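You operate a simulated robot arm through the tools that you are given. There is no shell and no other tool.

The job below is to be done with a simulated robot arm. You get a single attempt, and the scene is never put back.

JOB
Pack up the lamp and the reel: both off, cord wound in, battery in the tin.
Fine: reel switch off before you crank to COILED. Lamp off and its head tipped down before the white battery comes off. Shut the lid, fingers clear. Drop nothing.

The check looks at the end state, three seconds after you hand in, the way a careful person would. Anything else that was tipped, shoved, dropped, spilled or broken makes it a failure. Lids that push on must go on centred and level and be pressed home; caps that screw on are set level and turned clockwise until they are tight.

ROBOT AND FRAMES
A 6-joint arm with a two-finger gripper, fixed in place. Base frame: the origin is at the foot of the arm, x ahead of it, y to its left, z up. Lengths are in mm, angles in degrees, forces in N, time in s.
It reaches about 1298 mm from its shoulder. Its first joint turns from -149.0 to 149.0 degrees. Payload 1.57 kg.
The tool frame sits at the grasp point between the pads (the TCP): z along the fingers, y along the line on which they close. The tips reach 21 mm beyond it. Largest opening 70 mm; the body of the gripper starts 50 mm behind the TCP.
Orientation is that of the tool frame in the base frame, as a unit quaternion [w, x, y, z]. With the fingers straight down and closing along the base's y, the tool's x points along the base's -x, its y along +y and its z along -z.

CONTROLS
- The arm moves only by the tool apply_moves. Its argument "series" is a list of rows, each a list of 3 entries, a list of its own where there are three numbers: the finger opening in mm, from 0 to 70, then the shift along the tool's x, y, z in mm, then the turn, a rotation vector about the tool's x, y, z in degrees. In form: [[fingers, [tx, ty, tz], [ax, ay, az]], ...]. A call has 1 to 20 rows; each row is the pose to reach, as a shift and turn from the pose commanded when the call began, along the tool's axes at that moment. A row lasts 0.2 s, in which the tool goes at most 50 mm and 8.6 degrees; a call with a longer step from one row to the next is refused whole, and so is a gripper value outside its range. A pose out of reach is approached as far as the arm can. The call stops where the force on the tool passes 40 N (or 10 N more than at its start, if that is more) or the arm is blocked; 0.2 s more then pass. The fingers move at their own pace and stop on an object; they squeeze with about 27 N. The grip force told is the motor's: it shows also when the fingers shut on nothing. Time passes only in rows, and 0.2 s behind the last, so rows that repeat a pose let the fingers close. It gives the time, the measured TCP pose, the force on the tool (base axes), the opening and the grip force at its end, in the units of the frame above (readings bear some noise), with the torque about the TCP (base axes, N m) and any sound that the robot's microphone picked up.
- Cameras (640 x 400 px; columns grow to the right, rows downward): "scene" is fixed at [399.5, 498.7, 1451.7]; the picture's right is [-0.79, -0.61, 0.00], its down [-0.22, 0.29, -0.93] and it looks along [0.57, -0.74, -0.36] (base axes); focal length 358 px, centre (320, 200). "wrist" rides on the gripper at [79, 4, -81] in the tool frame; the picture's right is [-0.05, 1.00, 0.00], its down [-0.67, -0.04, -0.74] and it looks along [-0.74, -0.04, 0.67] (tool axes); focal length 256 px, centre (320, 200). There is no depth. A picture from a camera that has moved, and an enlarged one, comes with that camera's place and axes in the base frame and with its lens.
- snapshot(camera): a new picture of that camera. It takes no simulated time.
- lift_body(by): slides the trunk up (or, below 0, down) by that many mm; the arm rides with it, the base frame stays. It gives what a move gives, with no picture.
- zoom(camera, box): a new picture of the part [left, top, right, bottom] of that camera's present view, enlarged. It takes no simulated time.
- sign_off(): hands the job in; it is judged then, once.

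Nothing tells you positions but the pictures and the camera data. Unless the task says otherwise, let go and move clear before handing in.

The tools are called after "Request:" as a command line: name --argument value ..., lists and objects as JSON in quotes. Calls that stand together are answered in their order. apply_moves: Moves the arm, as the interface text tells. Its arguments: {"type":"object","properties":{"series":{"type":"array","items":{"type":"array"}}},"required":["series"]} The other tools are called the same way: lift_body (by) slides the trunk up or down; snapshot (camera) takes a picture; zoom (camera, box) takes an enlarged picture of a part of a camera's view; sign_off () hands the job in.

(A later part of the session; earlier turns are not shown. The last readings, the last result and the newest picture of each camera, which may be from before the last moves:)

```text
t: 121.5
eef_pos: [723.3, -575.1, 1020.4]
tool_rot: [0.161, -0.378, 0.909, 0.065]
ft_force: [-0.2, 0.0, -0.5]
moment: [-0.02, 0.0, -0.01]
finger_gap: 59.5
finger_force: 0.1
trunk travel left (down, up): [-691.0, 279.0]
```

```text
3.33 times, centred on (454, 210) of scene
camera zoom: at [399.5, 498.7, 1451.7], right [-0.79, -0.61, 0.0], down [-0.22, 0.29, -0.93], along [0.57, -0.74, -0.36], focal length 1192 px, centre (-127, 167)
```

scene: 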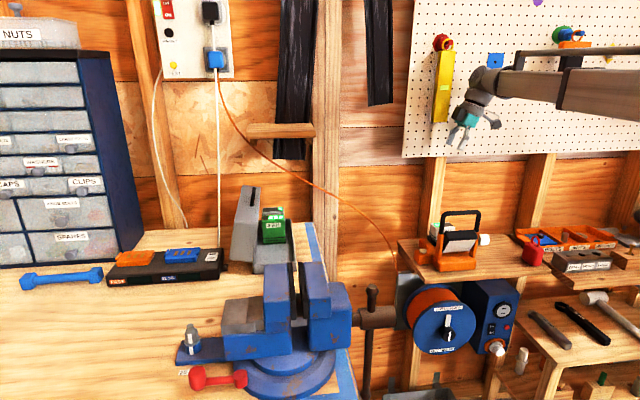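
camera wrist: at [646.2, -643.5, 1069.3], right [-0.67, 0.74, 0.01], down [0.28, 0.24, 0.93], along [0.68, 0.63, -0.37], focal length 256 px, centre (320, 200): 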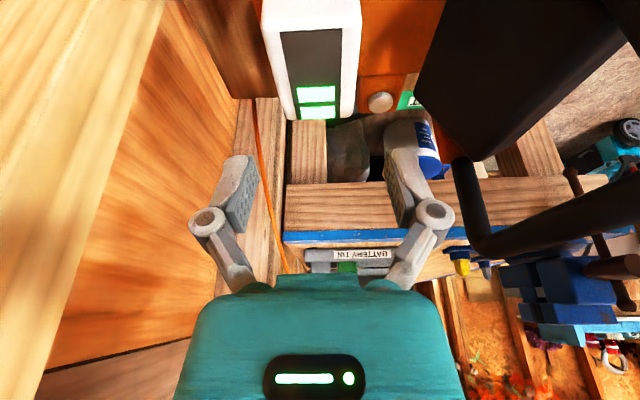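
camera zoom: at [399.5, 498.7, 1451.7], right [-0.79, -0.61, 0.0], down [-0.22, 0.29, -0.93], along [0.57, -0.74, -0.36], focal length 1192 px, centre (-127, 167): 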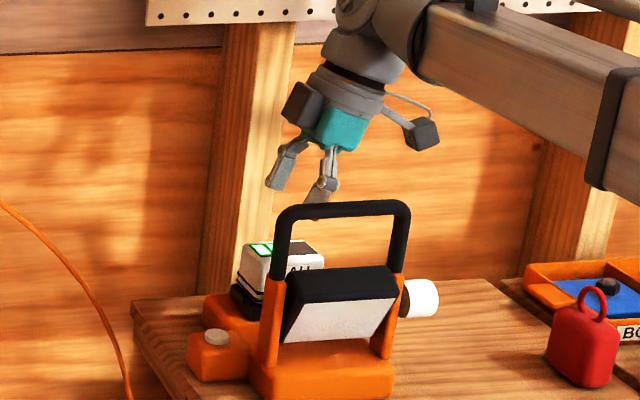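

The battery spans w≈896–933, so I'll shift 3 mm forward to centre on it and lower.

Request:
apply_moves --series '[[60, [0, 3.3, 0], [0, 0, 0]], [60, [0, 3.3, 0], [0, 0, 0]]]'

Request:
lift_body --by -45

Request:
snapshot --camera "wrist"

Request:
zoom --camera "scene" --box '[400, 190, 496, 270]'

```text
t: 122.0
eef_pos: [720.5, -572.4, 1020.7]
tool_rot: [0.161, -0.377, 0.91, 0.064]
ft_force: [0.5, -0.8, 0.0]
moment: [0.0, 0.0, 0.02]
finger_gap: 60.1
finger_force: 0.1
trunk travel left (down, up): [-691.0, 279.0]
```

```text
t: 122.9
eef_pos: [722.3, -572.8, 975.5]
tool_rot: [0.161, -0.377, 0.91, 0.064]
ft_force: [0.0, 0.2, -0.4]
moment: [0.0, 0.01, 0.01]
finger_gap: 60.0
finger_force: 0.0
trunk travel left (down, up): [-646.0, 324.0]
```

```text
taken
camera wrist: at [644.0, -641.1, 1024.3], right [-0.67, 0.74, 0.01], down [0.28, 0.24, 0.93], along [0.68, 0.63, -0.37], focal length 256 px, centre (320, 200)
```

wrist: 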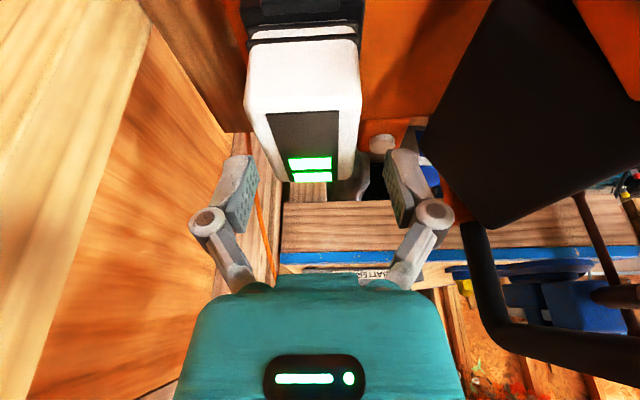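

```text
5.00 times, centred on (448, 230) of scene
camera zoom: at [399.5, 498.7, 1451.7], right [-0.79, -0.61, 0.0], down [-0.22, 0.29, -0.93], along [0.57, -0.74, -0.36], focal length 1788 px, centre (-320, 50)
```

zoom: 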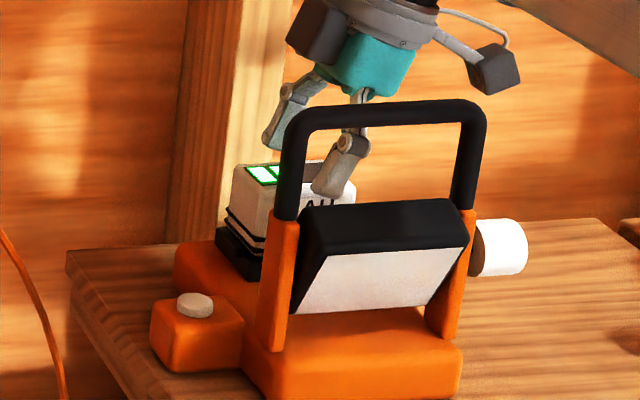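

The battery is centred between the fingers. I'll lower 27 mm so the pads cover its body just above the dark bands, then close.

Request:
lift_body --by -27

Request:
apply_moves --series '[[50, [0, 0, 0], [0, 0, 0]], [40, [0, 0, 0], [0, 0, 0]], [30, [0, 0, 0], [0, 0, 0]], [25, [0, 0, 0], [0, 0, 0]], [25, [0, 0, 0], [0, 0, 0]]]'

Request:
snapshot --camera "wrist"

Request:
zoom --camera "scene" --box '[400, 190, 496, 270]'

```text
t: 123.7
eef_pos: [719.2, -572.4, 949.1]
tool_rot: [0.161, -0.377, 0.91, 0.064]
ft_force: [0.2, 0.2, -0.4]
moment: [0.0, -0.02, 0.01]
finger_gap: 60.1
finger_force: 0.0
trunk travel left (down, up): [-619.0, 351.0]
```

```text
t: 124.9
eef_pos: [721.2, -573.7, 947.9]
tool_rot: [0.161, -0.377, 0.91, 0.064]
ft_force: [7.0, -10.3, 4.6]
moment: [-0.1, -0.05, -0.12]
finger_gap: 45.5
finger_force: 27.3
trunk travel left (down, up): [-619.0, 351.0]
```

```text
taken
camera wrist: at [644.3, -642.0, 996.9], right [-0.67, 0.74, 0.01], down [0.28, 0.24, 0.93], along [0.69, 0.63, -0.37], focal length 256 px, centre (320, 200)
```

wrist: 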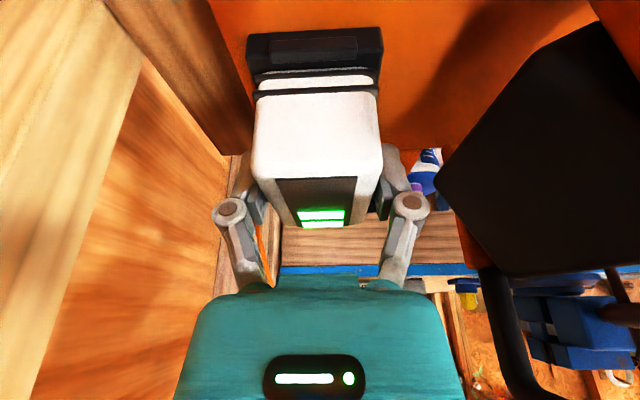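

```text
5.00 times, centred on (448, 230) of scene
camera zoom: at [399.5, 498.7, 1451.7], right [-0.79, -0.61, 0.0], down [-0.22, 0.29, -0.93], along [0.57, -0.74, -0.36], focal length 1788 px, centre (-320, 50)
```

zoom: 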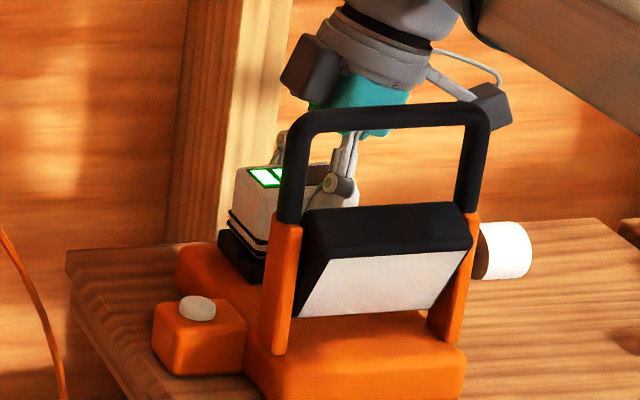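

The battery is gripped at 45.5 mm. There's a sideways force of about 12 N, so I'll shift about 3 mm towards the wall to relax it before lifting.

Request:
apply_moves --series '[[25, [0, -1.5, 0], [0, 0, 0]], [25, [0, -3, 0], [0, 0, 0]], [25, [0, -3, 0], [0, 0, 0]]]'

Request:
zoom --camera "scene" --box '[400, 190, 496, 270]'

```text
t: 125.7
eef_pos: [723.6, -575.5, 948.4]
tool_rot: [0.161, -0.377, 0.91, 0.064]
ft_force: [0.6, 0.2, -0.2]
moment: [-0.01, 0.03, -0.04]
finger_gap: 45.8
finger_force: 27.2
trunk travel left (down, up): [-619.0, 351.0]
heard: snap
```

```text
5.00 times, centred on (448, 230) of scene
camera zoom: at [399.5, 498.7, 1451.7], right [-0.79, -0.61, 0.0], down [-0.22, 0.29, -0.93], along [0.57, -0.74, -0.36], focal length 1788 px, centre (-320, 50)
```

zoom: 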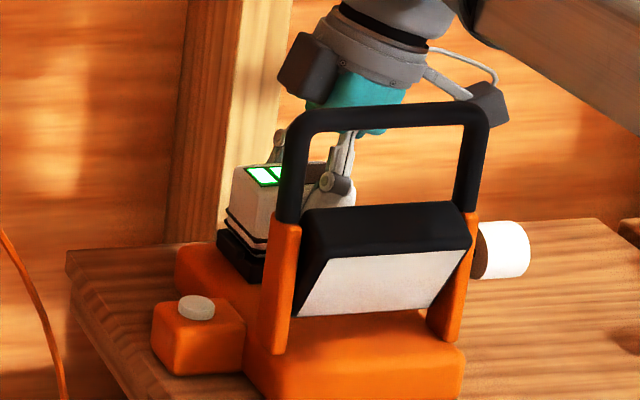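

A snap was heard and the force dropped to zero: the battery has come free of its shoe while in my grip. I'll lift straight up slowly.

Request:
lift_body --by 8

Request:
zoom --camera "scene" --box '[400, 190, 496, 270]'

Request:
snapshot --camera "wrist"

```text
t: 126.2
eef_pos: [723.3, -574.0, 957.2]
tool_rot: [0.162, -0.378, 0.909, 0.065]
ft_force: [0.8, 0.3, -2.8]
moment: [0.01, 0.03, -0.01]
finger_gap: 45.7
finger_force: 26.9
trunk travel left (down, up): [-627.0, 343.0]
```

```text
5.00 times, centred on (448, 230) of scene
camera zoom: at [399.5, 498.7, 1451.7], right [-0.79, -0.61, 0.0], down [-0.22, 0.29, -0.93], along [0.57, -0.74, -0.36], focal length 1788 px, centre (-320, 50)
```

zoom: 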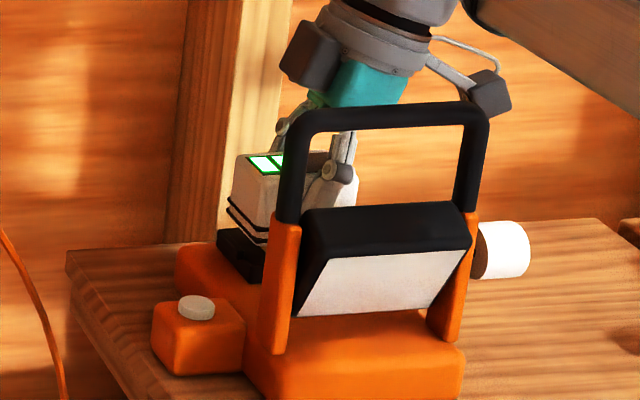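

```text
taken
camera wrist: at [646.4, -643.2, 1005.1], right [-0.67, 0.74, 0.01], down [0.28, 0.24, 0.93], along [0.68, 0.63, -0.37], focal length 256 px, centre (320, 200)
```

wrist: 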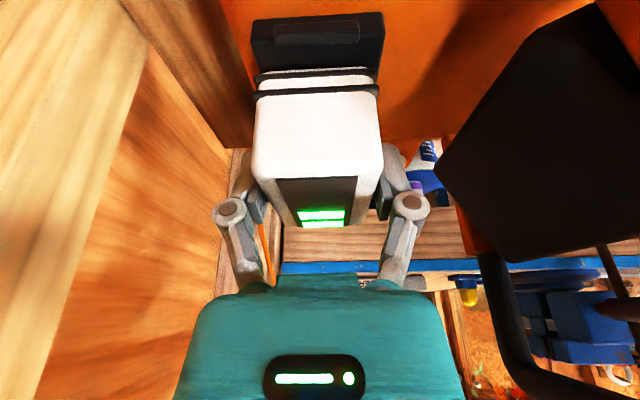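

The battery is lifting cleanly (about 2.8 N of weight) and the shoe stays behind. I'll continue up.

Request:
lift_body --by 40

Request:
lift_body --by 105

Request:
snapshot --camera "wrist"

Request:
zoom --camera "scene" --box '[390, 150, 518, 270]'

```text
t: 127.1
eef_pos: [723.8, -576.3, 996.1]
tool_rot: [0.162, -0.377, 0.91, 0.065]
ft_force: [0.3, -0.3, -1.7]
moment: [0.01, 0.02, 0.0]
finger_gap: 45.7
finger_force: 26.7
trunk travel left (down, up): [-667.0, 303.0]
```

```text
t: 128.4
eef_pos: [723.4, -573.7, 1100.4]
tool_rot: [0.16, -0.377, 0.91, 0.064]
ft_force: [-0.3, 0.1, -2.1]
moment: [-0.01, 0.02, -0.02]
finger_gap: 45.6
finger_force: 26.7
trunk travel left (down, up): [-772.0, 198.0]
```

```text
taken
camera wrist: at [646.5, -643.2, 1150.0], right [-0.67, 0.74, 0.01], down [0.28, 0.24, 0.93], along [0.68, 0.63, -0.37], focal length 256 px, centre (320, 200)
```

wrist: 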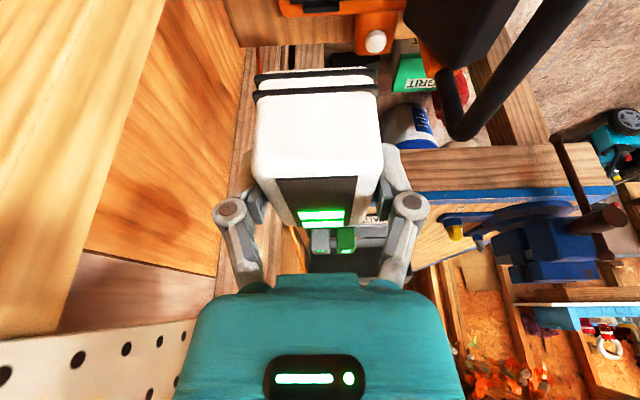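

```text
3.33 times, centred on (454, 210) of scene
camera zoom: at [399.5, 498.7, 1451.7], right [-0.79, -0.61, 0.0], down [-0.22, 0.29, -0.93], along [0.57, -0.74, -0.36], focal length 1192 px, centre (-127, 167)
```

zoom: 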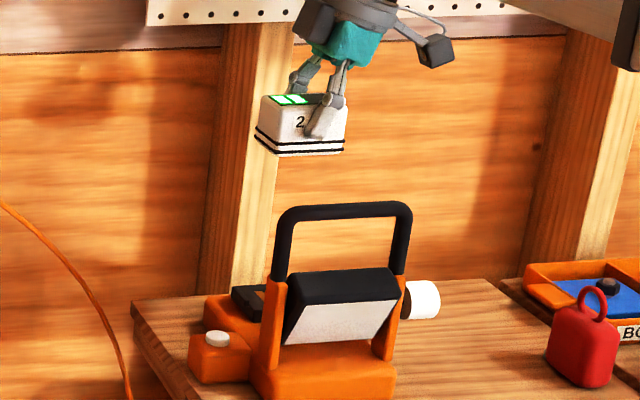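

The battery is clear of the lamp and held level. I'll carry it left to a point just right of the tin, well above everything.

Request:
apply_moves --series '[[25, [-33, 8.4, 12], [0, 0, 0]], [25, [-66, 16.7, 24], [0, 0, 0]], [25, [-99.5, 25, 36.2], [0, 0, 0]], [25, [-132.6, 33.4, 48.3], [0, 0, 0]], [25, [-165.8, 41.8, 60.4], [0, 0, 0]], [25, [-199, 50, 72.4], [0, 0, 0]], [25, [-232, 58.5, 84.5], [0, 0, 0]], [25, [-265, 66.9, 96.6], [0, 0, 0]], [25, [-298.4, 75.2, 108.6], [0, 0, 0]], [25, [-331.6, 83.6, 120.7], [0, 0, 0]], [25, [-364.7, 92, 132.8], [0, 0, 0]], [25, [-398, 100, 144.9], [0, 0, 0]], [25, [-431, 108.6, 157], [0, 0, 0]], [25, [-464.2, 117, 169], [0, 0, 0]], [25, [-464.2, 117, 169], [0, 0, 0]]]'

Request:
snapshot --camera "wrist"

Request:
snapshot --camera "scene"

```text
t: 131.6
eef_pos: [989.2, -141.3, 1101.5]
tool_rot: [0.159, -0.378, 0.91, 0.065]
ft_force: [-0.5, -0.9, -1.8]
moment: [-0.01, 0.01, 0.01]
finger_gap: 45.9
finger_force: 27.0
trunk travel left (down, up): [-772.0, 198.0]
```

```text
taken
camera wrist: at [912.8, -209.3, 1150.0], right [-0.67, 0.74, 0.01], down [0.28, 0.24, 0.93], along [0.68, 0.63, -0.37], focal length 256 px, centre (320, 200)
```

wrist: 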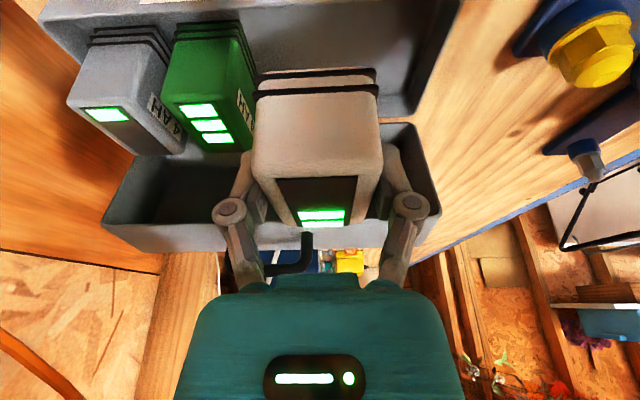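

```text
taken
```

scene: 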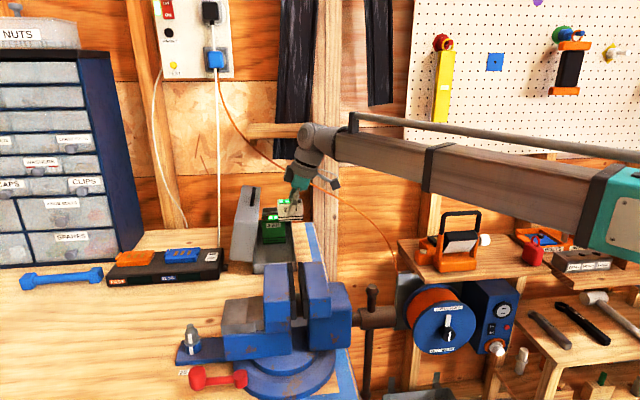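

The tin rim is at about z≈984 (u from -704 to -593) and the lid's edge hangs over at u≈-680. I'll lower to just above the rim on the right side, then slide left under the overhang.

Request:
lift_body --by -62

Request:
apply_moves --series '[[25, [-13.5, -2, 4.9], [0, 0, 0]], [25, [-27, -4, 9.8], [0, 0, 0]], [25, [-41.4, -5, 15], [0, 0, 0]], [25, [-41.4, -5, 15], [0, 0, 0]]]'

Request:
snapshot --camera "wrist"

Request:
zoom --camera "scene" --box '[220, 120, 348, 290]'

```text
t: 132.7
eef_pos: [990.1, -140.5, 1039.7]
tool_rot: [0.162, -0.377, 0.91, 0.064]
ft_force: [-0.2, 0.4, -2.1]
moment: [-0.02, 0.03, -0.01]
finger_gap: 45.4
finger_force: 27.3
trunk travel left (down, up): [-710.0, 260.0]
```

```text
t: 133.7
eef_pos: [1024.4, -112.7, 1038.5]
tool_rot: [0.161, -0.378, 0.91, 0.064]
ft_force: [0.9, -0.2, -1.9]
moment: [-0.01, 0.02, -0.02]
finger_gap: 45.6
finger_force: 27.0
trunk travel left (down, up): [-710.0, 260.0]
```

```text
taken
camera wrist: at [947.5, -181.5, 1088.0], right [-0.67, 0.74, 0.01], down [0.29, 0.24, 0.93], along [0.68, 0.63, -0.37], focal length 256 px, centre (320, 200)
```

wrist: 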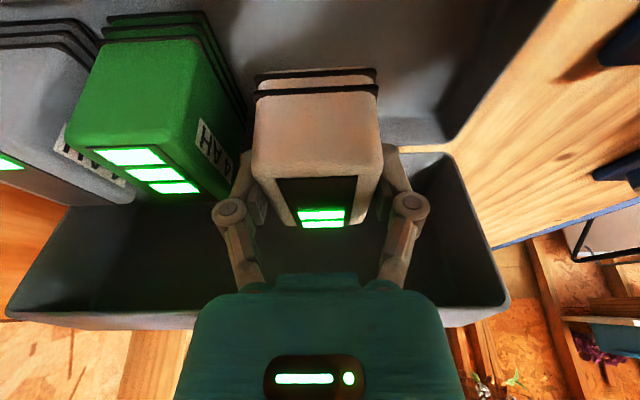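

```text
2.35 times, centred on (284, 205) of scene
camera zoom: at [399.5, 498.7, 1451.7], right [-0.79, -0.61, 0.0], down [-0.22, 0.29, -0.93], along [0.57, -0.74, -0.36], focal length 842 px, centre (405, 188)
```

zoom: 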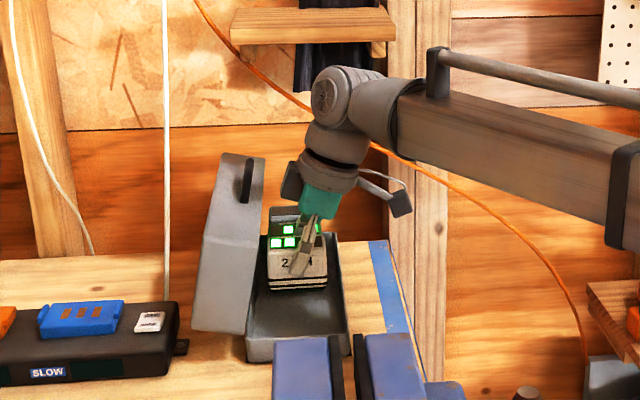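

The battery is over the empty end of the tin, clear of the green one and the lid. Lowering to just above the floor, then small steps to contact.

Request:
lift_body --by -32

Request:
zoom --camera "scene" --box '[240, 180, 336, 270]'

Request:
lift_body --by -5

Request:
lift_body --by -4

```text
t: 134.4
eef_pos: [1023.7, -112.0, 1007.4]
tool_rot: [0.161, -0.377, 0.91, 0.064]
ft_force: [-0.4, -0.5, -1.6]
moment: [-0.01, -0.02, -0.01]
finger_gap: 45.6
finger_force: 27.1
trunk travel left (down, up): [-678.0, 292.0]
```

```text
4.44 times, centred on (288, 225) of scene
camera zoom: at [399.5, 498.7, 1451.7], right [-0.79, -0.61, 0.0], down [-0.22, 0.29, -0.93], along [0.57, -0.74, -0.36], focal length 1590 px, centre (462, 89)
```

zoom: 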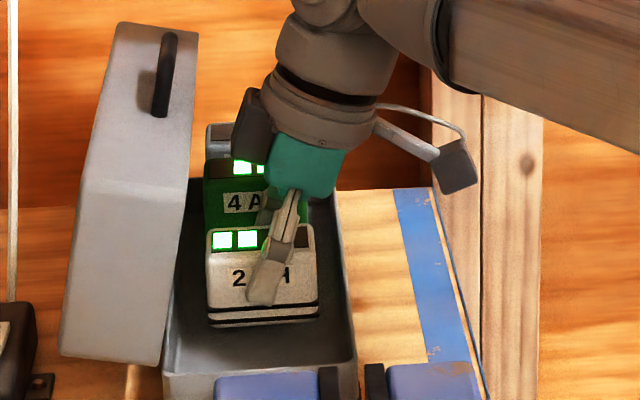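

```text
t: 135.0
eef_pos: [1024.2, -113.4, 1001.6]
tool_rot: [0.161, -0.377, 0.91, 0.064]
ft_force: [0.5, -0.5, -1.9]
moment: [0.01, -0.02, 0.0]
finger_gap: 45.7
finger_force: 27.5
trunk travel left (down, up): [-673.0, 297.0]
```

```text
t: 135.5
eef_pos: [1023.4, -112.9, 997.7]
tool_rot: [0.161, -0.377, 0.91, 0.064]
ft_force: [-0.3, -0.9, -2.7]
moment: [0.02, 0.03, 0.01]
finger_gap: 45.7
finger_force: 27.0
trunk travel left (down, up): [-669.0, 301.0]
```

Request:
lift_body --by -4

Request:
lift_body --by -3

Request:
lift_body --by -3

Request:
zoom --camera "scene" --box '[240, 180, 336, 270]'

```text
t: 136.0
eef_pos: [1024.6, -112.3, 994.6]
tool_rot: [0.161, -0.377, 0.91, 0.065]
ft_force: [3.0, 0.2, 5.7]
moment: [0.0, 0.07, -0.04]
finger_gap: 45.3
finger_force: 26.9
trunk travel left (down, up): [-665.0, 305.0]
```

```text
t: 136.5
eef_pos: [1023.7, -113.3, 993.4]
tool_rot: [0.162, -0.378, 0.91, 0.063]
ft_force: [7.4, -3.2, 17.2]
moment: [0.14, -0.35, -0.07]
finger_gap: 45.8
finger_force: 26.6
trunk travel left (down, up): [-662.0, 308.0]
```

```text
t: 137.1
eef_pos: [1023.8, -114.1, 990.5]
tool_rot: [0.162, -0.377, 0.91, 0.064]
ft_force: [5.7, -3.4, 15.0]
moment: [-0.02, -0.2, 0.01]
finger_gap: 45.4
finger_force: 27.0
trunk travel left (down, up): [-659.0, 311.0]
```

```text
4.44 times, centred on (288, 225) of scene
camera zoom: at [399.5, 498.7, 1451.7], right [-0.79, -0.61, 0.0], down [-0.22, 0.29, -0.93], along [0.57, -0.74, -0.36], focal length 1590 px, centre (462, 89)
```

zoom: 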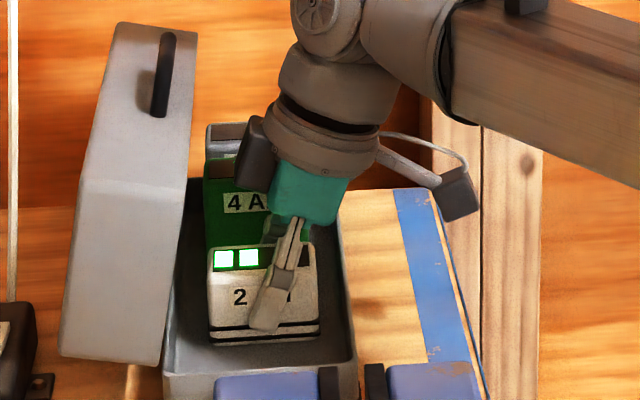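

The battery is on the tin floor with about 15 N of pressure. I'll ease up 4 mm, then open the fingers.

Request:
lift_body --by 4

Request:
apply_moves --series '[[47, [0, 0, 0], [0, 0, 0]], [50, [0, 0, 0], [0, 0, 0]], [56, [0, 0, 0], [0, 0, 0]], [58, [0, 0, 0], [0, 0, 0]], [58, [0, 0, 0], [0, 0, 0]]]'

Request:
zoom --camera "scene" --box '[240, 180, 336, 270]'

Request:
snapshot --camera "wrist"

```text
t: 137.6
eef_pos: [1024.3, -113.5, 990.8]
tool_rot: [0.161, -0.377, 0.91, 0.064]
ft_force: [0.5, 0.4, -1.9]
moment: [-0.03, -0.01, 0.01]
finger_gap: 45.6
finger_force: 27.4
trunk travel left (down, up): [-663.0, 307.0]
```

```text
t: 138.8
eef_pos: [1024.2, -112.6, 993.0]
tool_rot: [0.161, -0.377, 0.91, 0.064]
ft_force: [-0.6, -0.2, 0.1]
moment: [-0.02, -0.01, 0.0]
finger_gap: 58.1
finger_force: 0.0
trunk travel left (down, up): [-663.0, 307.0]
```

```text
4.44 times, centred on (288, 225) of scene
camera zoom: at [399.5, 498.7, 1451.7], right [-0.79, -0.61, 0.0], down [-0.22, 0.29, -0.93], along [0.57, -0.74, -0.36], focal length 1590 px, centre (462, 89)
```

zoom: 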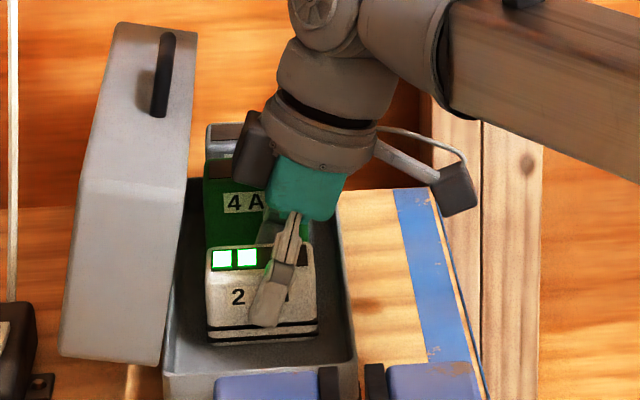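

```text
taken
camera wrist: at [947.2, -181.5, 1041.2], right [-0.67, 0.74, 0.01], down [0.28, 0.24, 0.93], along [0.68, 0.63, -0.37], focal length 256 px, centre (320, 200)
```

wrist: 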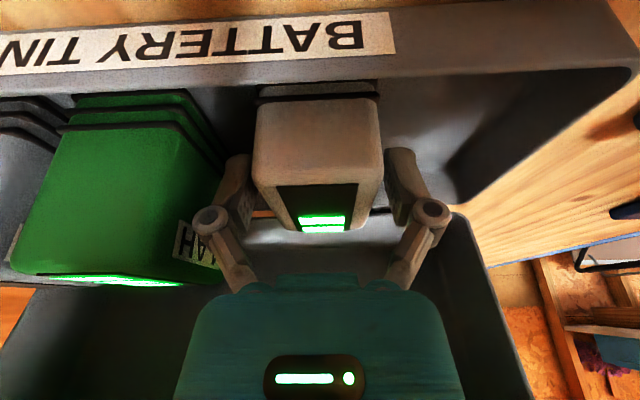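

The battery is standing in the tin and the fingers are clear of it on both sides. I'll lift straight out.

Request:
lift_body --by 60

Request:
apply_moves --series '[[40, [30, 0, -10.9], [0, 0, 0]], [20, [66, 0, -24], [0, 0, 0]], [0, [104, 0, -37.6], [0, 0, 0]], [0, [104, 0, -37.6], [0, 0, 0]]]'

Request:
lift_body --by 100

Request:
snapshot --camera "wrist"

Request:
zoom --camera "scene" --box '[220, 170, 348, 270]'

```text
t: 139.8
eef_pos: [1022.9, -112.9, 1052.6]
tool_rot: [0.161, -0.378, 0.91, 0.064]
ft_force: [-0.1, -0.2, -0.2]
moment: [0.02, 0.01, 0.02]
finger_gap: 57.9
finger_force: 0.0
trunk travel left (down, up): [-723.0, 247.0]
```

```text
t: 140.8
eef_pos: [945.2, -191.4, 1052.8]
tool_rot: [0.16, -0.378, 0.909, 0.064]
ft_force: [-0.4, -0.7, -0.6]
moment: [-0.02, 0.0, 0.01]
finger_gap: 0.0
finger_force: 27.0
trunk travel left (down, up): [-723.0, 247.0]
```

```text
t: 142.1
eef_pos: [945.2, -191.2, 1152.8]
tool_rot: [0.161, -0.377, 0.91, 0.064]
ft_force: [0.6, 0.3, -0.2]
moment: [0.01, 0.02, 0.0]
finger_gap: 0.1
finger_force: 27.0
trunk travel left (down, up): [-823.0, 147.0]
```

```text
taken
camera wrist: at [867.9, -260.7, 1201.1], right [-0.67, 0.74, 0.01], down [0.29, 0.24, 0.93], along [0.68, 0.63, -0.37], focal length 256 px, centre (320, 200)
```

wrist: 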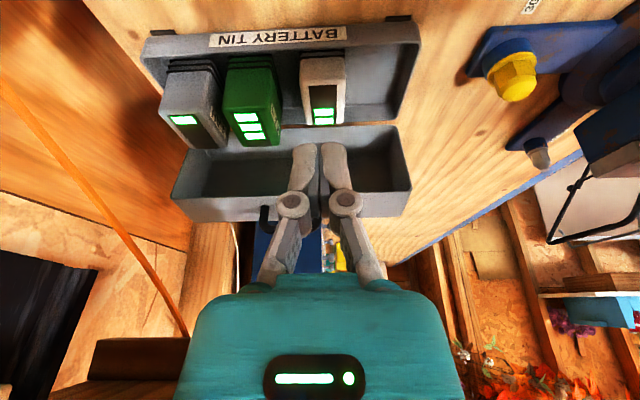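

```text
4.00 times, centred on (284, 220) of scene
camera zoom: at [399.5, 498.7, 1451.7], right [-0.79, -0.61, 0.0], down [-0.22, 0.29, -0.93], along [0.57, -0.74, -0.36], focal length 1431 px, centre (464, 120)
```

zoom: 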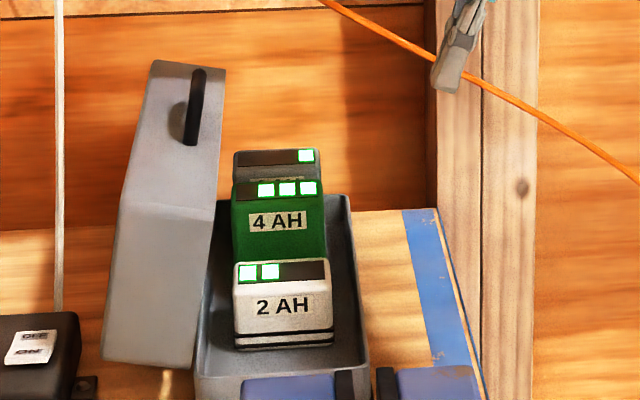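

The white battery stands in the tin beside the others. Next the lid, which leans about 13° towards closing and hinges on the left. I'll straighten the gripper, rise over the lid, and come down on its outer (left) side near the front end, where nothing else is in the way.

Request:
apply_moves --series '[[0, [0, 0, 2.5], [0, 6.7, 0]], [0, [0, 0, 6], [0, 13.4, 0]], [0, [0, 0, 10.6], [0, 20, 0]], [0, [0, 0, 10.6], [0, 20, 0]]]'

Request:
lift_body --by 70

Request:
snapshot --camera "wrist"

```text
t: 143.1
eef_pos: [947.7, -188.7, 1141.5]
tool_rot: [-0.001, -0.383, 0.924, -0.003]
ft_force: [1.4, -0.6, -0.1]
moment: [0.02, 0.0, 0.0]
finger_gap: 0.0
finger_force: 27.2
out of reach, approached as far as the arm can: row 1, 2
trunk travel left (down, up): [-823.0, 147.0]
```

```text
t: 144.2
eef_pos: [946.7, -188.0, 1210.7]
tool_rot: [0.0, -0.383, 0.924, -0.003]
ft_force: [1.6, 0.3, -0.2]
moment: [0.02, 0.0, -0.02]
finger_gap: 0.0
finger_force: 27.0
trunk travel left (down, up): [-893.0, 77.0]
```

```text
taken
camera wrist: at [887.2, -241.7, 1292.0], right [-0.67, 0.74, -0.01], down [0.49, 0.45, 0.74], along [0.56, 0.5, -0.67], focal length 256 px, centre (320, 200)
```

wrist: 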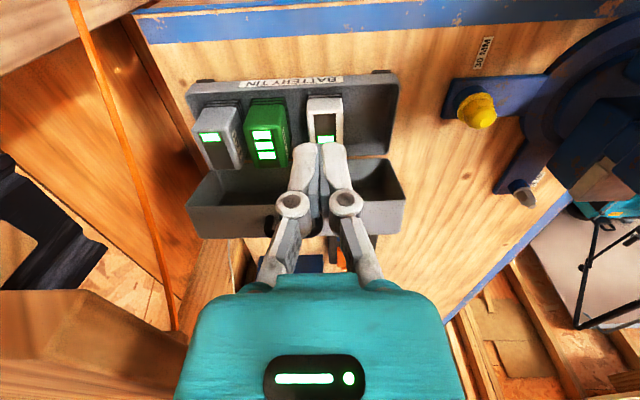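

Now I'll move left over the lid to its outer side, with the tips about 65 mm above the handle.

Request:
apply_moves --series '[[0, [-36, 8, 0], [0, 0, 0]], [0, [-72, 16, 0], [0, 0, 0]], [0, [-108, 24, 0], [0, 0, 0]], [0, [-145, 32, 0], [0, 0, 0]], [0, [-182, 41, 0], [0, 0, 0]], [0, [-218, 49, 0], [0, 0, 0]], [0, [-254, 57, 0], [0, 0, 0]], [0, [-254, 57, 0], [0, 0, 0]]]'

Request:
snapshot --camera "wrist"

Request:
zoom --camera "scene" --box '[200, 120, 328, 270]'

```text
t: 146.0
eef_pos: [1085.8, 29.1, 1211.6]
tool_rot: [0.0, -0.383, 0.924, -0.003]
ft_force: [0.0, 0.4, -0.2]
moment: [0.03, -0.03, 0.04]
finger_gap: 0.2
finger_force: 27.2
trunk travel left (down, up): [-893.0, 77.0]
```

```text
taken
camera wrist: at [1025.4, -22.2, 1292.2], right [-0.67, 0.74, -0.01], down [0.49, 0.45, 0.74], along [0.56, 0.49, -0.67], focal length 256 px, centre (320, 200)
```

wrist: 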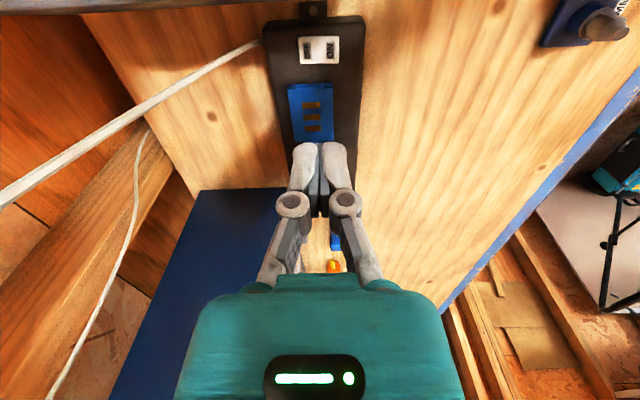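

```text
2.67 times, centred on (264, 195) of scene
camera zoom: at [399.5, 498.7, 1451.7], right [-0.79, -0.61, 0.0], down [-0.22, 0.29, -0.93], along [0.57, -0.74, -0.36], focal length 954 px, centre (469, 213)
```

zoom: 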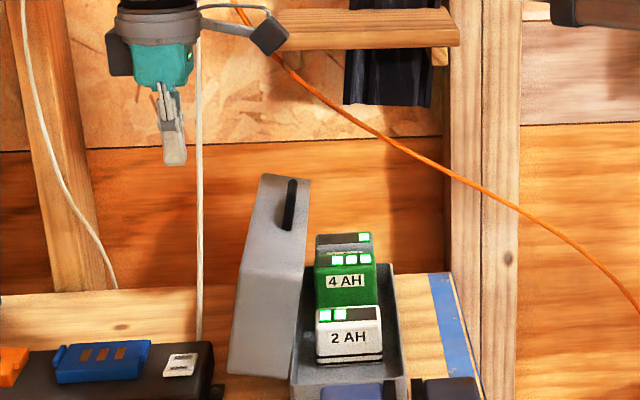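

I'm on the outer side of the lid with the charger and its cord well below and behind. Lowering the fingertip to about z≈1078, beside the upper part of the lid.

Request:
lift_body --by -112

Request:
zoom --camera "scene" --box '[200, 120, 328, 270]'

Request:
snapshot --camera "wrist"

```text
t: 147.4
eef_pos: [1085.8, 30.4, 1098.4]
tool_rot: [0.0, -0.383, 0.924, -0.002]
ft_force: [-0.2, 0.6, 0.3]
moment: [-0.01, 0.0, -0.01]
finger_gap: 0.0
finger_force: 27.0
trunk travel left (down, up): [-781.0, 189.0]
```

```text
2.67 times, centred on (264, 195) of scene
camera zoom: at [399.5, 498.7, 1451.7], right [-0.79, -0.61, 0.0], down [-0.22, 0.29, -0.93], along [0.57, -0.74, -0.36], focal length 954 px, centre (469, 213)
```

zoom: 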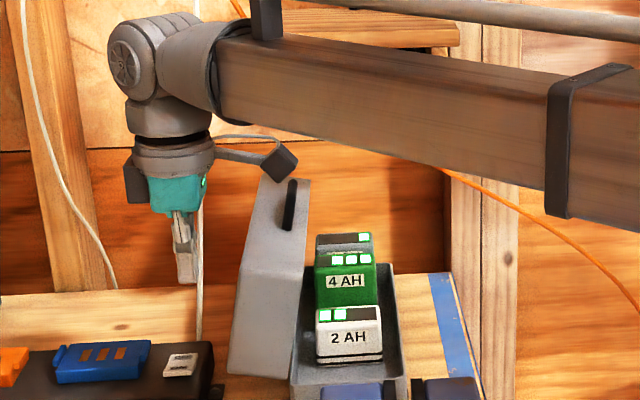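

```text
taken
camera wrist: at [1025.5, -22.3, 1180.1], right [-0.67, 0.74, -0.01], down [0.49, 0.45, 0.74], along [0.56, 0.5, -0.67], focal length 256 px, centre (320, 200)
```

wrist: 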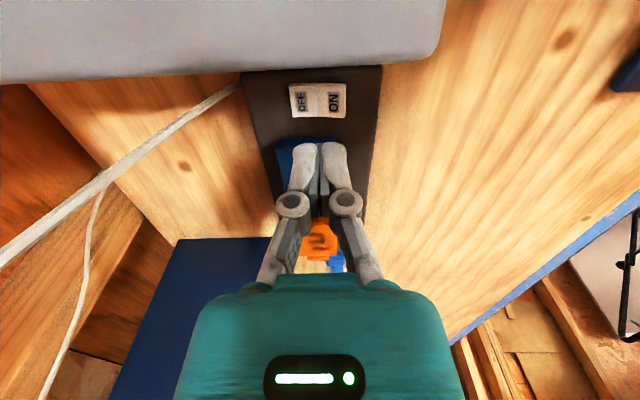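

The fingertip is beside the lid's outer face with the camera above its top edge. I'll push gently to the right.

Request:
apply_moves --series '[[0, [18, 0, 0], [0, 0, 0]], [0, [34, 0, 0], [0, 0, 0]], [0, [40, 0, 0], [0, 0, 0]], [0, [45, 0, 0], [0, 0, 0]], [0, [50, 0, 0], [0, 0, 0]], [0, [55, 0, 0], [0, 0, 0]], [0, [60, 0, 0], [0, 0, 0]]]'

Request:
zoom --camera "scene" --box '[200, 120, 328, 270]'

Request:
snapshot --camera "wrist"

```text
t: 149.0
eef_pos: [1043.9, -12.0, 1098.5]
tool_rot: [0.001, -0.382, 0.924, -0.003]
ft_force: [2.0, 0.4, 0.8]
moment: [0.02, -0.01, 0.0]
finger_gap: 0.0
finger_force: 27.1
trunk travel left (down, up): [-781.0, 189.0]
```

```text
2.67 times, centred on (264, 195) of scene
camera zoom: at [399.5, 498.7, 1451.7], right [-0.79, -0.61, 0.0], down [-0.22, 0.29, -0.93], along [0.57, -0.74, -0.36], focal length 954 px, centre (469, 213)
```

zoom: 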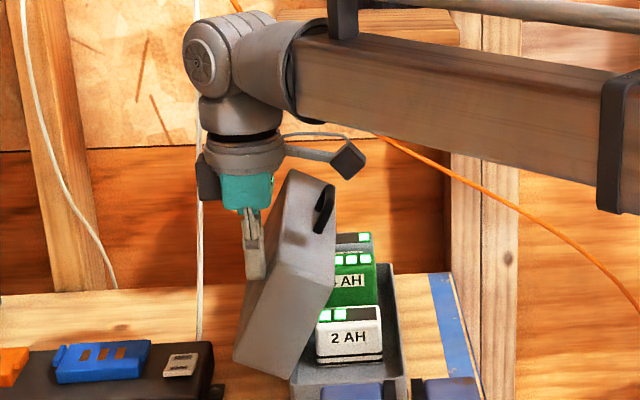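

```text
taken
camera wrist: at [982.7, -64.6, 1180.1], right [-0.67, 0.74, -0.01], down [0.49, 0.45, 0.74], along [0.56, 0.5, -0.67], focal length 256 px, centre (320, 200)
```

wrist: 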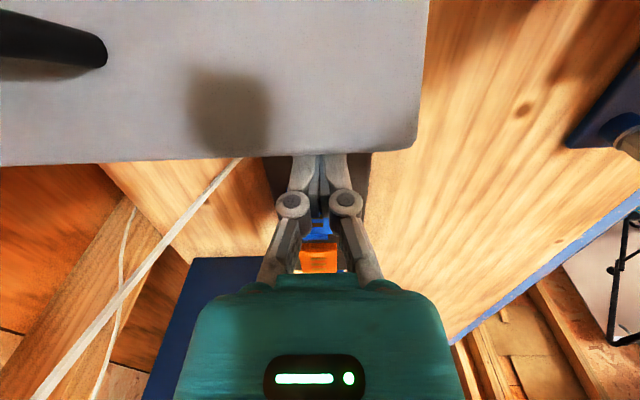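

The lid is swinging over smoothly with only about 2 N. I'll keep pushing.

Request:
apply_moves --series '[[0, [6, 0, 0], [0, 0, 0]], [0, [12, 0, 0], [0, 0, 0]], [0, [18, 0, 0], [0, 0, 0]], [0, [24, 0, 0], [0, 0, 0]], [0, [30, 0, 0], [0, 0, 0]], [0, [36, 0, 0], [0, 0, 0]], [0, [42, 0, 0], [0, 0, 0]], [0, [48, 0, 0], [0, 0, 0]]]'

Request:
zoom --camera "scene" --box '[200, 120, 328, 270]'

Request:
snapshot --camera "wrist"

```text
t: 150.8
eef_pos: [1009.5, -45.9, 1098.4]
tool_rot: [0.0, -0.383, 0.924, -0.003]
ft_force: [0.3, -0.7, 0.3]
moment: [0.0, 0.01, 0.01]
finger_gap: 0.0
finger_force: 27.0
trunk travel left (down, up): [-781.0, 189.0]
```

```text
2.67 times, centred on (264, 195) of scene
camera zoom: at [399.5, 498.7, 1451.7], right [-0.79, -0.61, 0.0], down [-0.22, 0.29, -0.93], along [0.57, -0.74, -0.36], focal length 954 px, centre (469, 213)
```

zoom: 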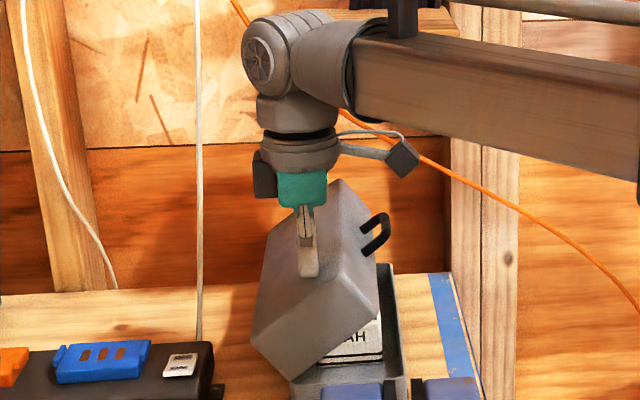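

```text
taken
camera wrist: at [948.9, -98.5, 1180.1], right [-0.67, 0.74, -0.01], down [0.49, 0.45, 0.74], along [0.56, 0.5, -0.67], focal length 256 px, centre (320, 200)
```

wrist: 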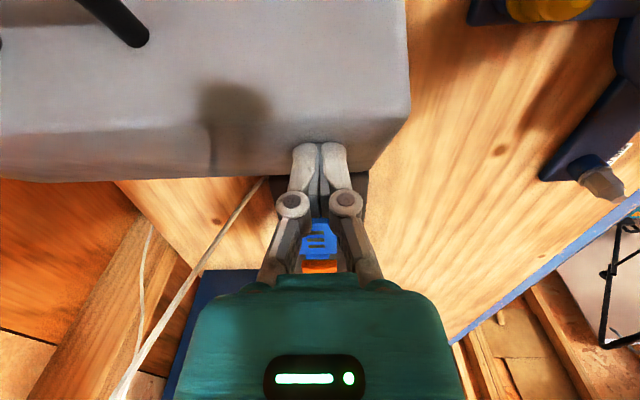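

The lid is at about 40° from closed. I'll push a bit further over, then press it down from above with the trunk.

Request:
apply_moves --series '[[0, [6, 0, 0], [0, 0, 0]], [0, [12, 0, 0], [0, 0, 0]], [0, [18, 0, 0], [0, 0, 0]], [0, [24, 0, 0], [0, 0, 0]], [0, [24, 0, 0], [0, 0, 0]]]'

Request:
lift_body --by -8

Request:
zoom --camera "scene" --box '[200, 120, 328, 270]'

Request:
snapshot --camera "wrist"

```text
t: 152.0
eef_pos: [993.1, -64.1, 1100.0]
tool_rot: [0.0, -0.382, 0.924, -0.003]
ft_force: [0.7, 0.5, -0.3]
moment: [-0.03, -0.03, -0.01]
finger_gap: 0.0
finger_force: 26.9
trunk travel left (down, up): [-781.0, 189.0]
```

```text
t: 152.6
eef_pos: [991.9, -63.8, 1091.4]
tool_rot: [0.0, -0.383, 0.924, -0.003]
ft_force: [0.1, -0.1, -0.4]
moment: [0.03, -0.02, -0.03]
finger_gap: 0.0
finger_force: 26.1
trunk travel left (down, up): [-773.0, 197.0]
```

```text
2.67 times, centred on (264, 195) of scene
camera zoom: at [399.5, 498.7, 1451.7], right [-0.79, -0.61, 0.0], down [-0.22, 0.29, -0.93], along [0.57, -0.74, -0.36], focal length 954 px, centre (469, 213)
```

zoom: 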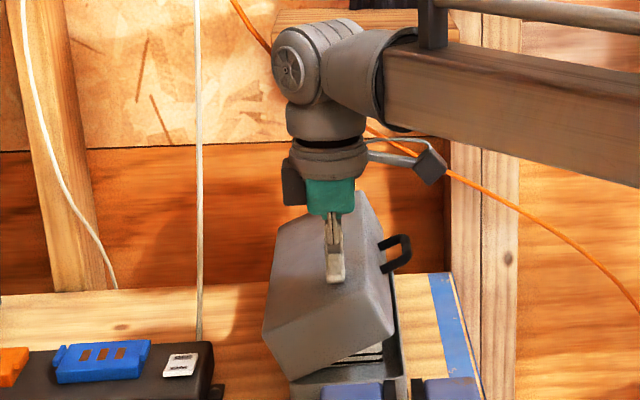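

```text
taken
camera wrist: at [931.7, -115.6, 1172.1], right [-0.67, 0.74, -0.01], down [0.49, 0.45, 0.74], along [0.56, 0.5, -0.67], focal length 256 px, centre (320, 200)
```

wrist: 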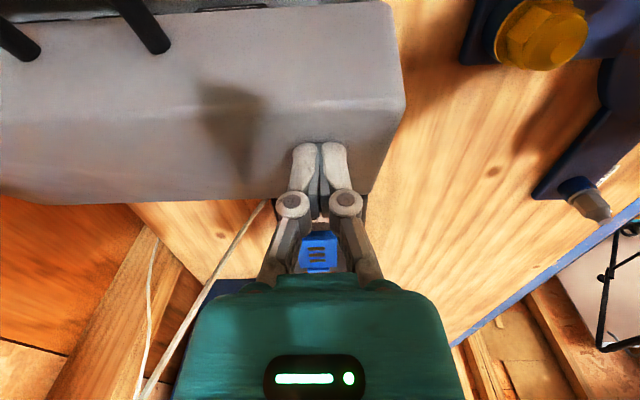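

The lid is down to about 28° and following. I'll keep lowering in steps.

Request:
lift_body --by -9

Request:
lift_body --by -8

Request:
zoom --camera "scene" --box '[200, 120, 328, 270]'

Request:
snapshot --camera "wrist"

```text
t: 153.2
eef_pos: [992.2, -63.2, 1081.4]
tool_rot: [0.0, -0.383, 0.924, -0.003]
ft_force: [0.1, 0.1, 1.2]
moment: [0.0, -0.01, 0.01]
finger_gap: 0.0
finger_force: 27.0
trunk travel left (down, up): [-764.0, 206.0]
```

```text
t: 153.8
eef_pos: [993.1, -62.7, 1074.8]
tool_rot: [0.001, -0.383, 0.924, -0.003]
ft_force: [-0.4, -0.1, -0.3]
moment: [0.02, 0.03, 0.02]
finger_gap: 0.0
finger_force: 26.6
trunk travel left (down, up): [-756.0, 214.0]
```

```text
2.67 times, centred on (264, 195) of scene
camera zoom: at [399.5, 498.7, 1451.7], right [-0.79, -0.61, 0.0], down [-0.22, 0.29, -0.93], along [0.57, -0.74, -0.36], focal length 954 px, centre (469, 213)
```

zoom: 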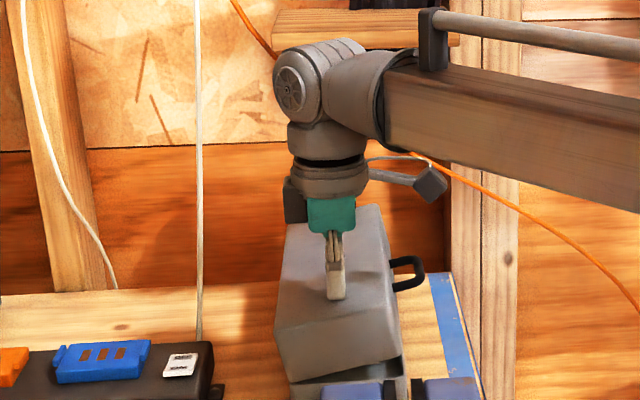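

```text
taken
camera wrist: at [931.7, -115.7, 1155.0], right [-0.67, 0.74, -0.01], down [0.49, 0.45, 0.74], along [0.56, 0.5, -0.67], focal length 256 px, centre (320, 200)
```

wrist: 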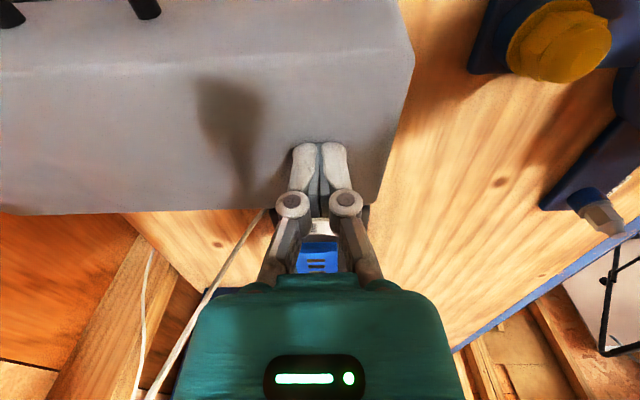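

The lid is nearly shut. I'll continue gently until it meets the rim.

Request:
lift_body --by -6

Request:
lift_body --by -5

Request:
lift_body --by -4

Request:
zoom --camera "scene" --box '[200, 120, 328, 270]'

```text
t: 154.3
eef_pos: [992.3, -63.5, 1067.8]
tool_rot: [0.0, -0.383, 0.924, -0.003]
ft_force: [-0.1, -0.5, -0.5]
moment: [0.0, 0.0, 0.02]
finger_gap: 0.0
finger_force: 26.7
trunk travel left (down, up): [-750.0, 220.0]
```

```text
t: 154.8
eef_pos: [992.4, -63.6, 1064.0]
tool_rot: [0.0, -0.383, 0.924, -0.003]
ft_force: [-0.5, 0.7, 0.0]
moment: [0.01, 0.0, 0.0]
finger_gap: 0.2
finger_force: 27.3
trunk travel left (down, up): [-745.0, 225.0]
```

```text
t: 155.4
eef_pos: [992.0, -63.9, 1059.0]
tool_rot: [0.001, -0.383, 0.924, -0.002]
ft_force: [0.8, -0.7, 6.2]
moment: [0.0, 0.0, 0.03]
finger_gap: 6.1
finger_force: 27.0
trunk travel left (down, up): [-741.0, 229.0]
```

```text
2.67 times, centred on (264, 195) of scene
camera zoom: at [399.5, 498.7, 1451.7], right [-0.79, -0.61, 0.0], down [-0.22, 0.29, -0.93], along [0.57, -0.74, -0.36], focal length 954 px, centre (469, 213)
```

zoom: 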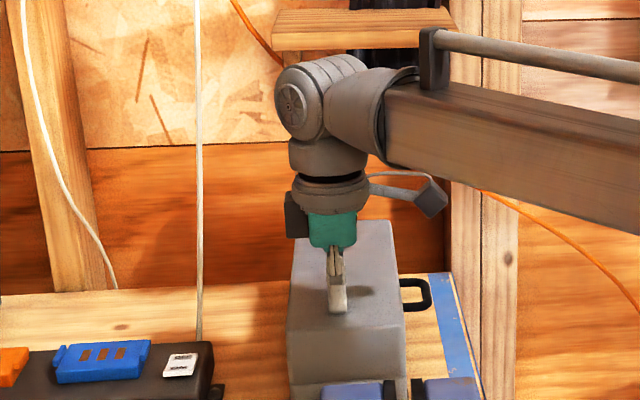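

The lid is down and meets resistance at about z≈1038. I'll press a little more to make sure it's fully shut.

Request:
lift_body --by -3

Request:
lift_body --by -2

Request:
zoom --camera "scene" --box '[240, 200, 336, 270]'

```text
t: 155.9
eef_pos: [992.5, -63.7, 1059.3]
tool_rot: [0.004, -0.383, 0.924, -0.004]
ft_force: [0.9, 0.6, 26.9]
moment: [0.08, 0.04, -0.03]
finger_gap: 5.9
finger_force: 27.0
trunk travel left (down, up): [-738.0, 232.0]
stopped: the force on the tool passed its limit at 41 N (the readings are from after the stop); the commanded pose is now the measured one
```

```text
t: 156.3
eef_pos: [991.1, -63.9, 1060.0]
tool_rot: [0.005, -0.383, 0.924, -0.005]
ft_force: [-0.7, 1.9, 35.8]
moment: [0.07, 0.06, -0.02]
finger_gap: 6.2
finger_force: 27.1
trunk travel left (down, up): [-737.0, 233.0]
stopped: the force on the tool passed its limit at 44 N (the readings are from after the stop); the commanded pose is now the measured one
```

```text
5.71 times, centred on (288, 235) of scene
camera zoom: at [399.5, 498.7, 1451.7], right [-0.79, -0.61, 0.0], down [-0.22, 0.29, -0.93], along [0.57, -0.74, -0.36], focal length 2044 px, centre (503, 0)
```

zoom: 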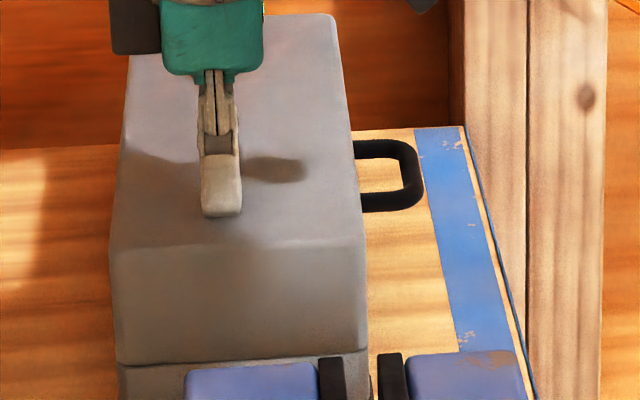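

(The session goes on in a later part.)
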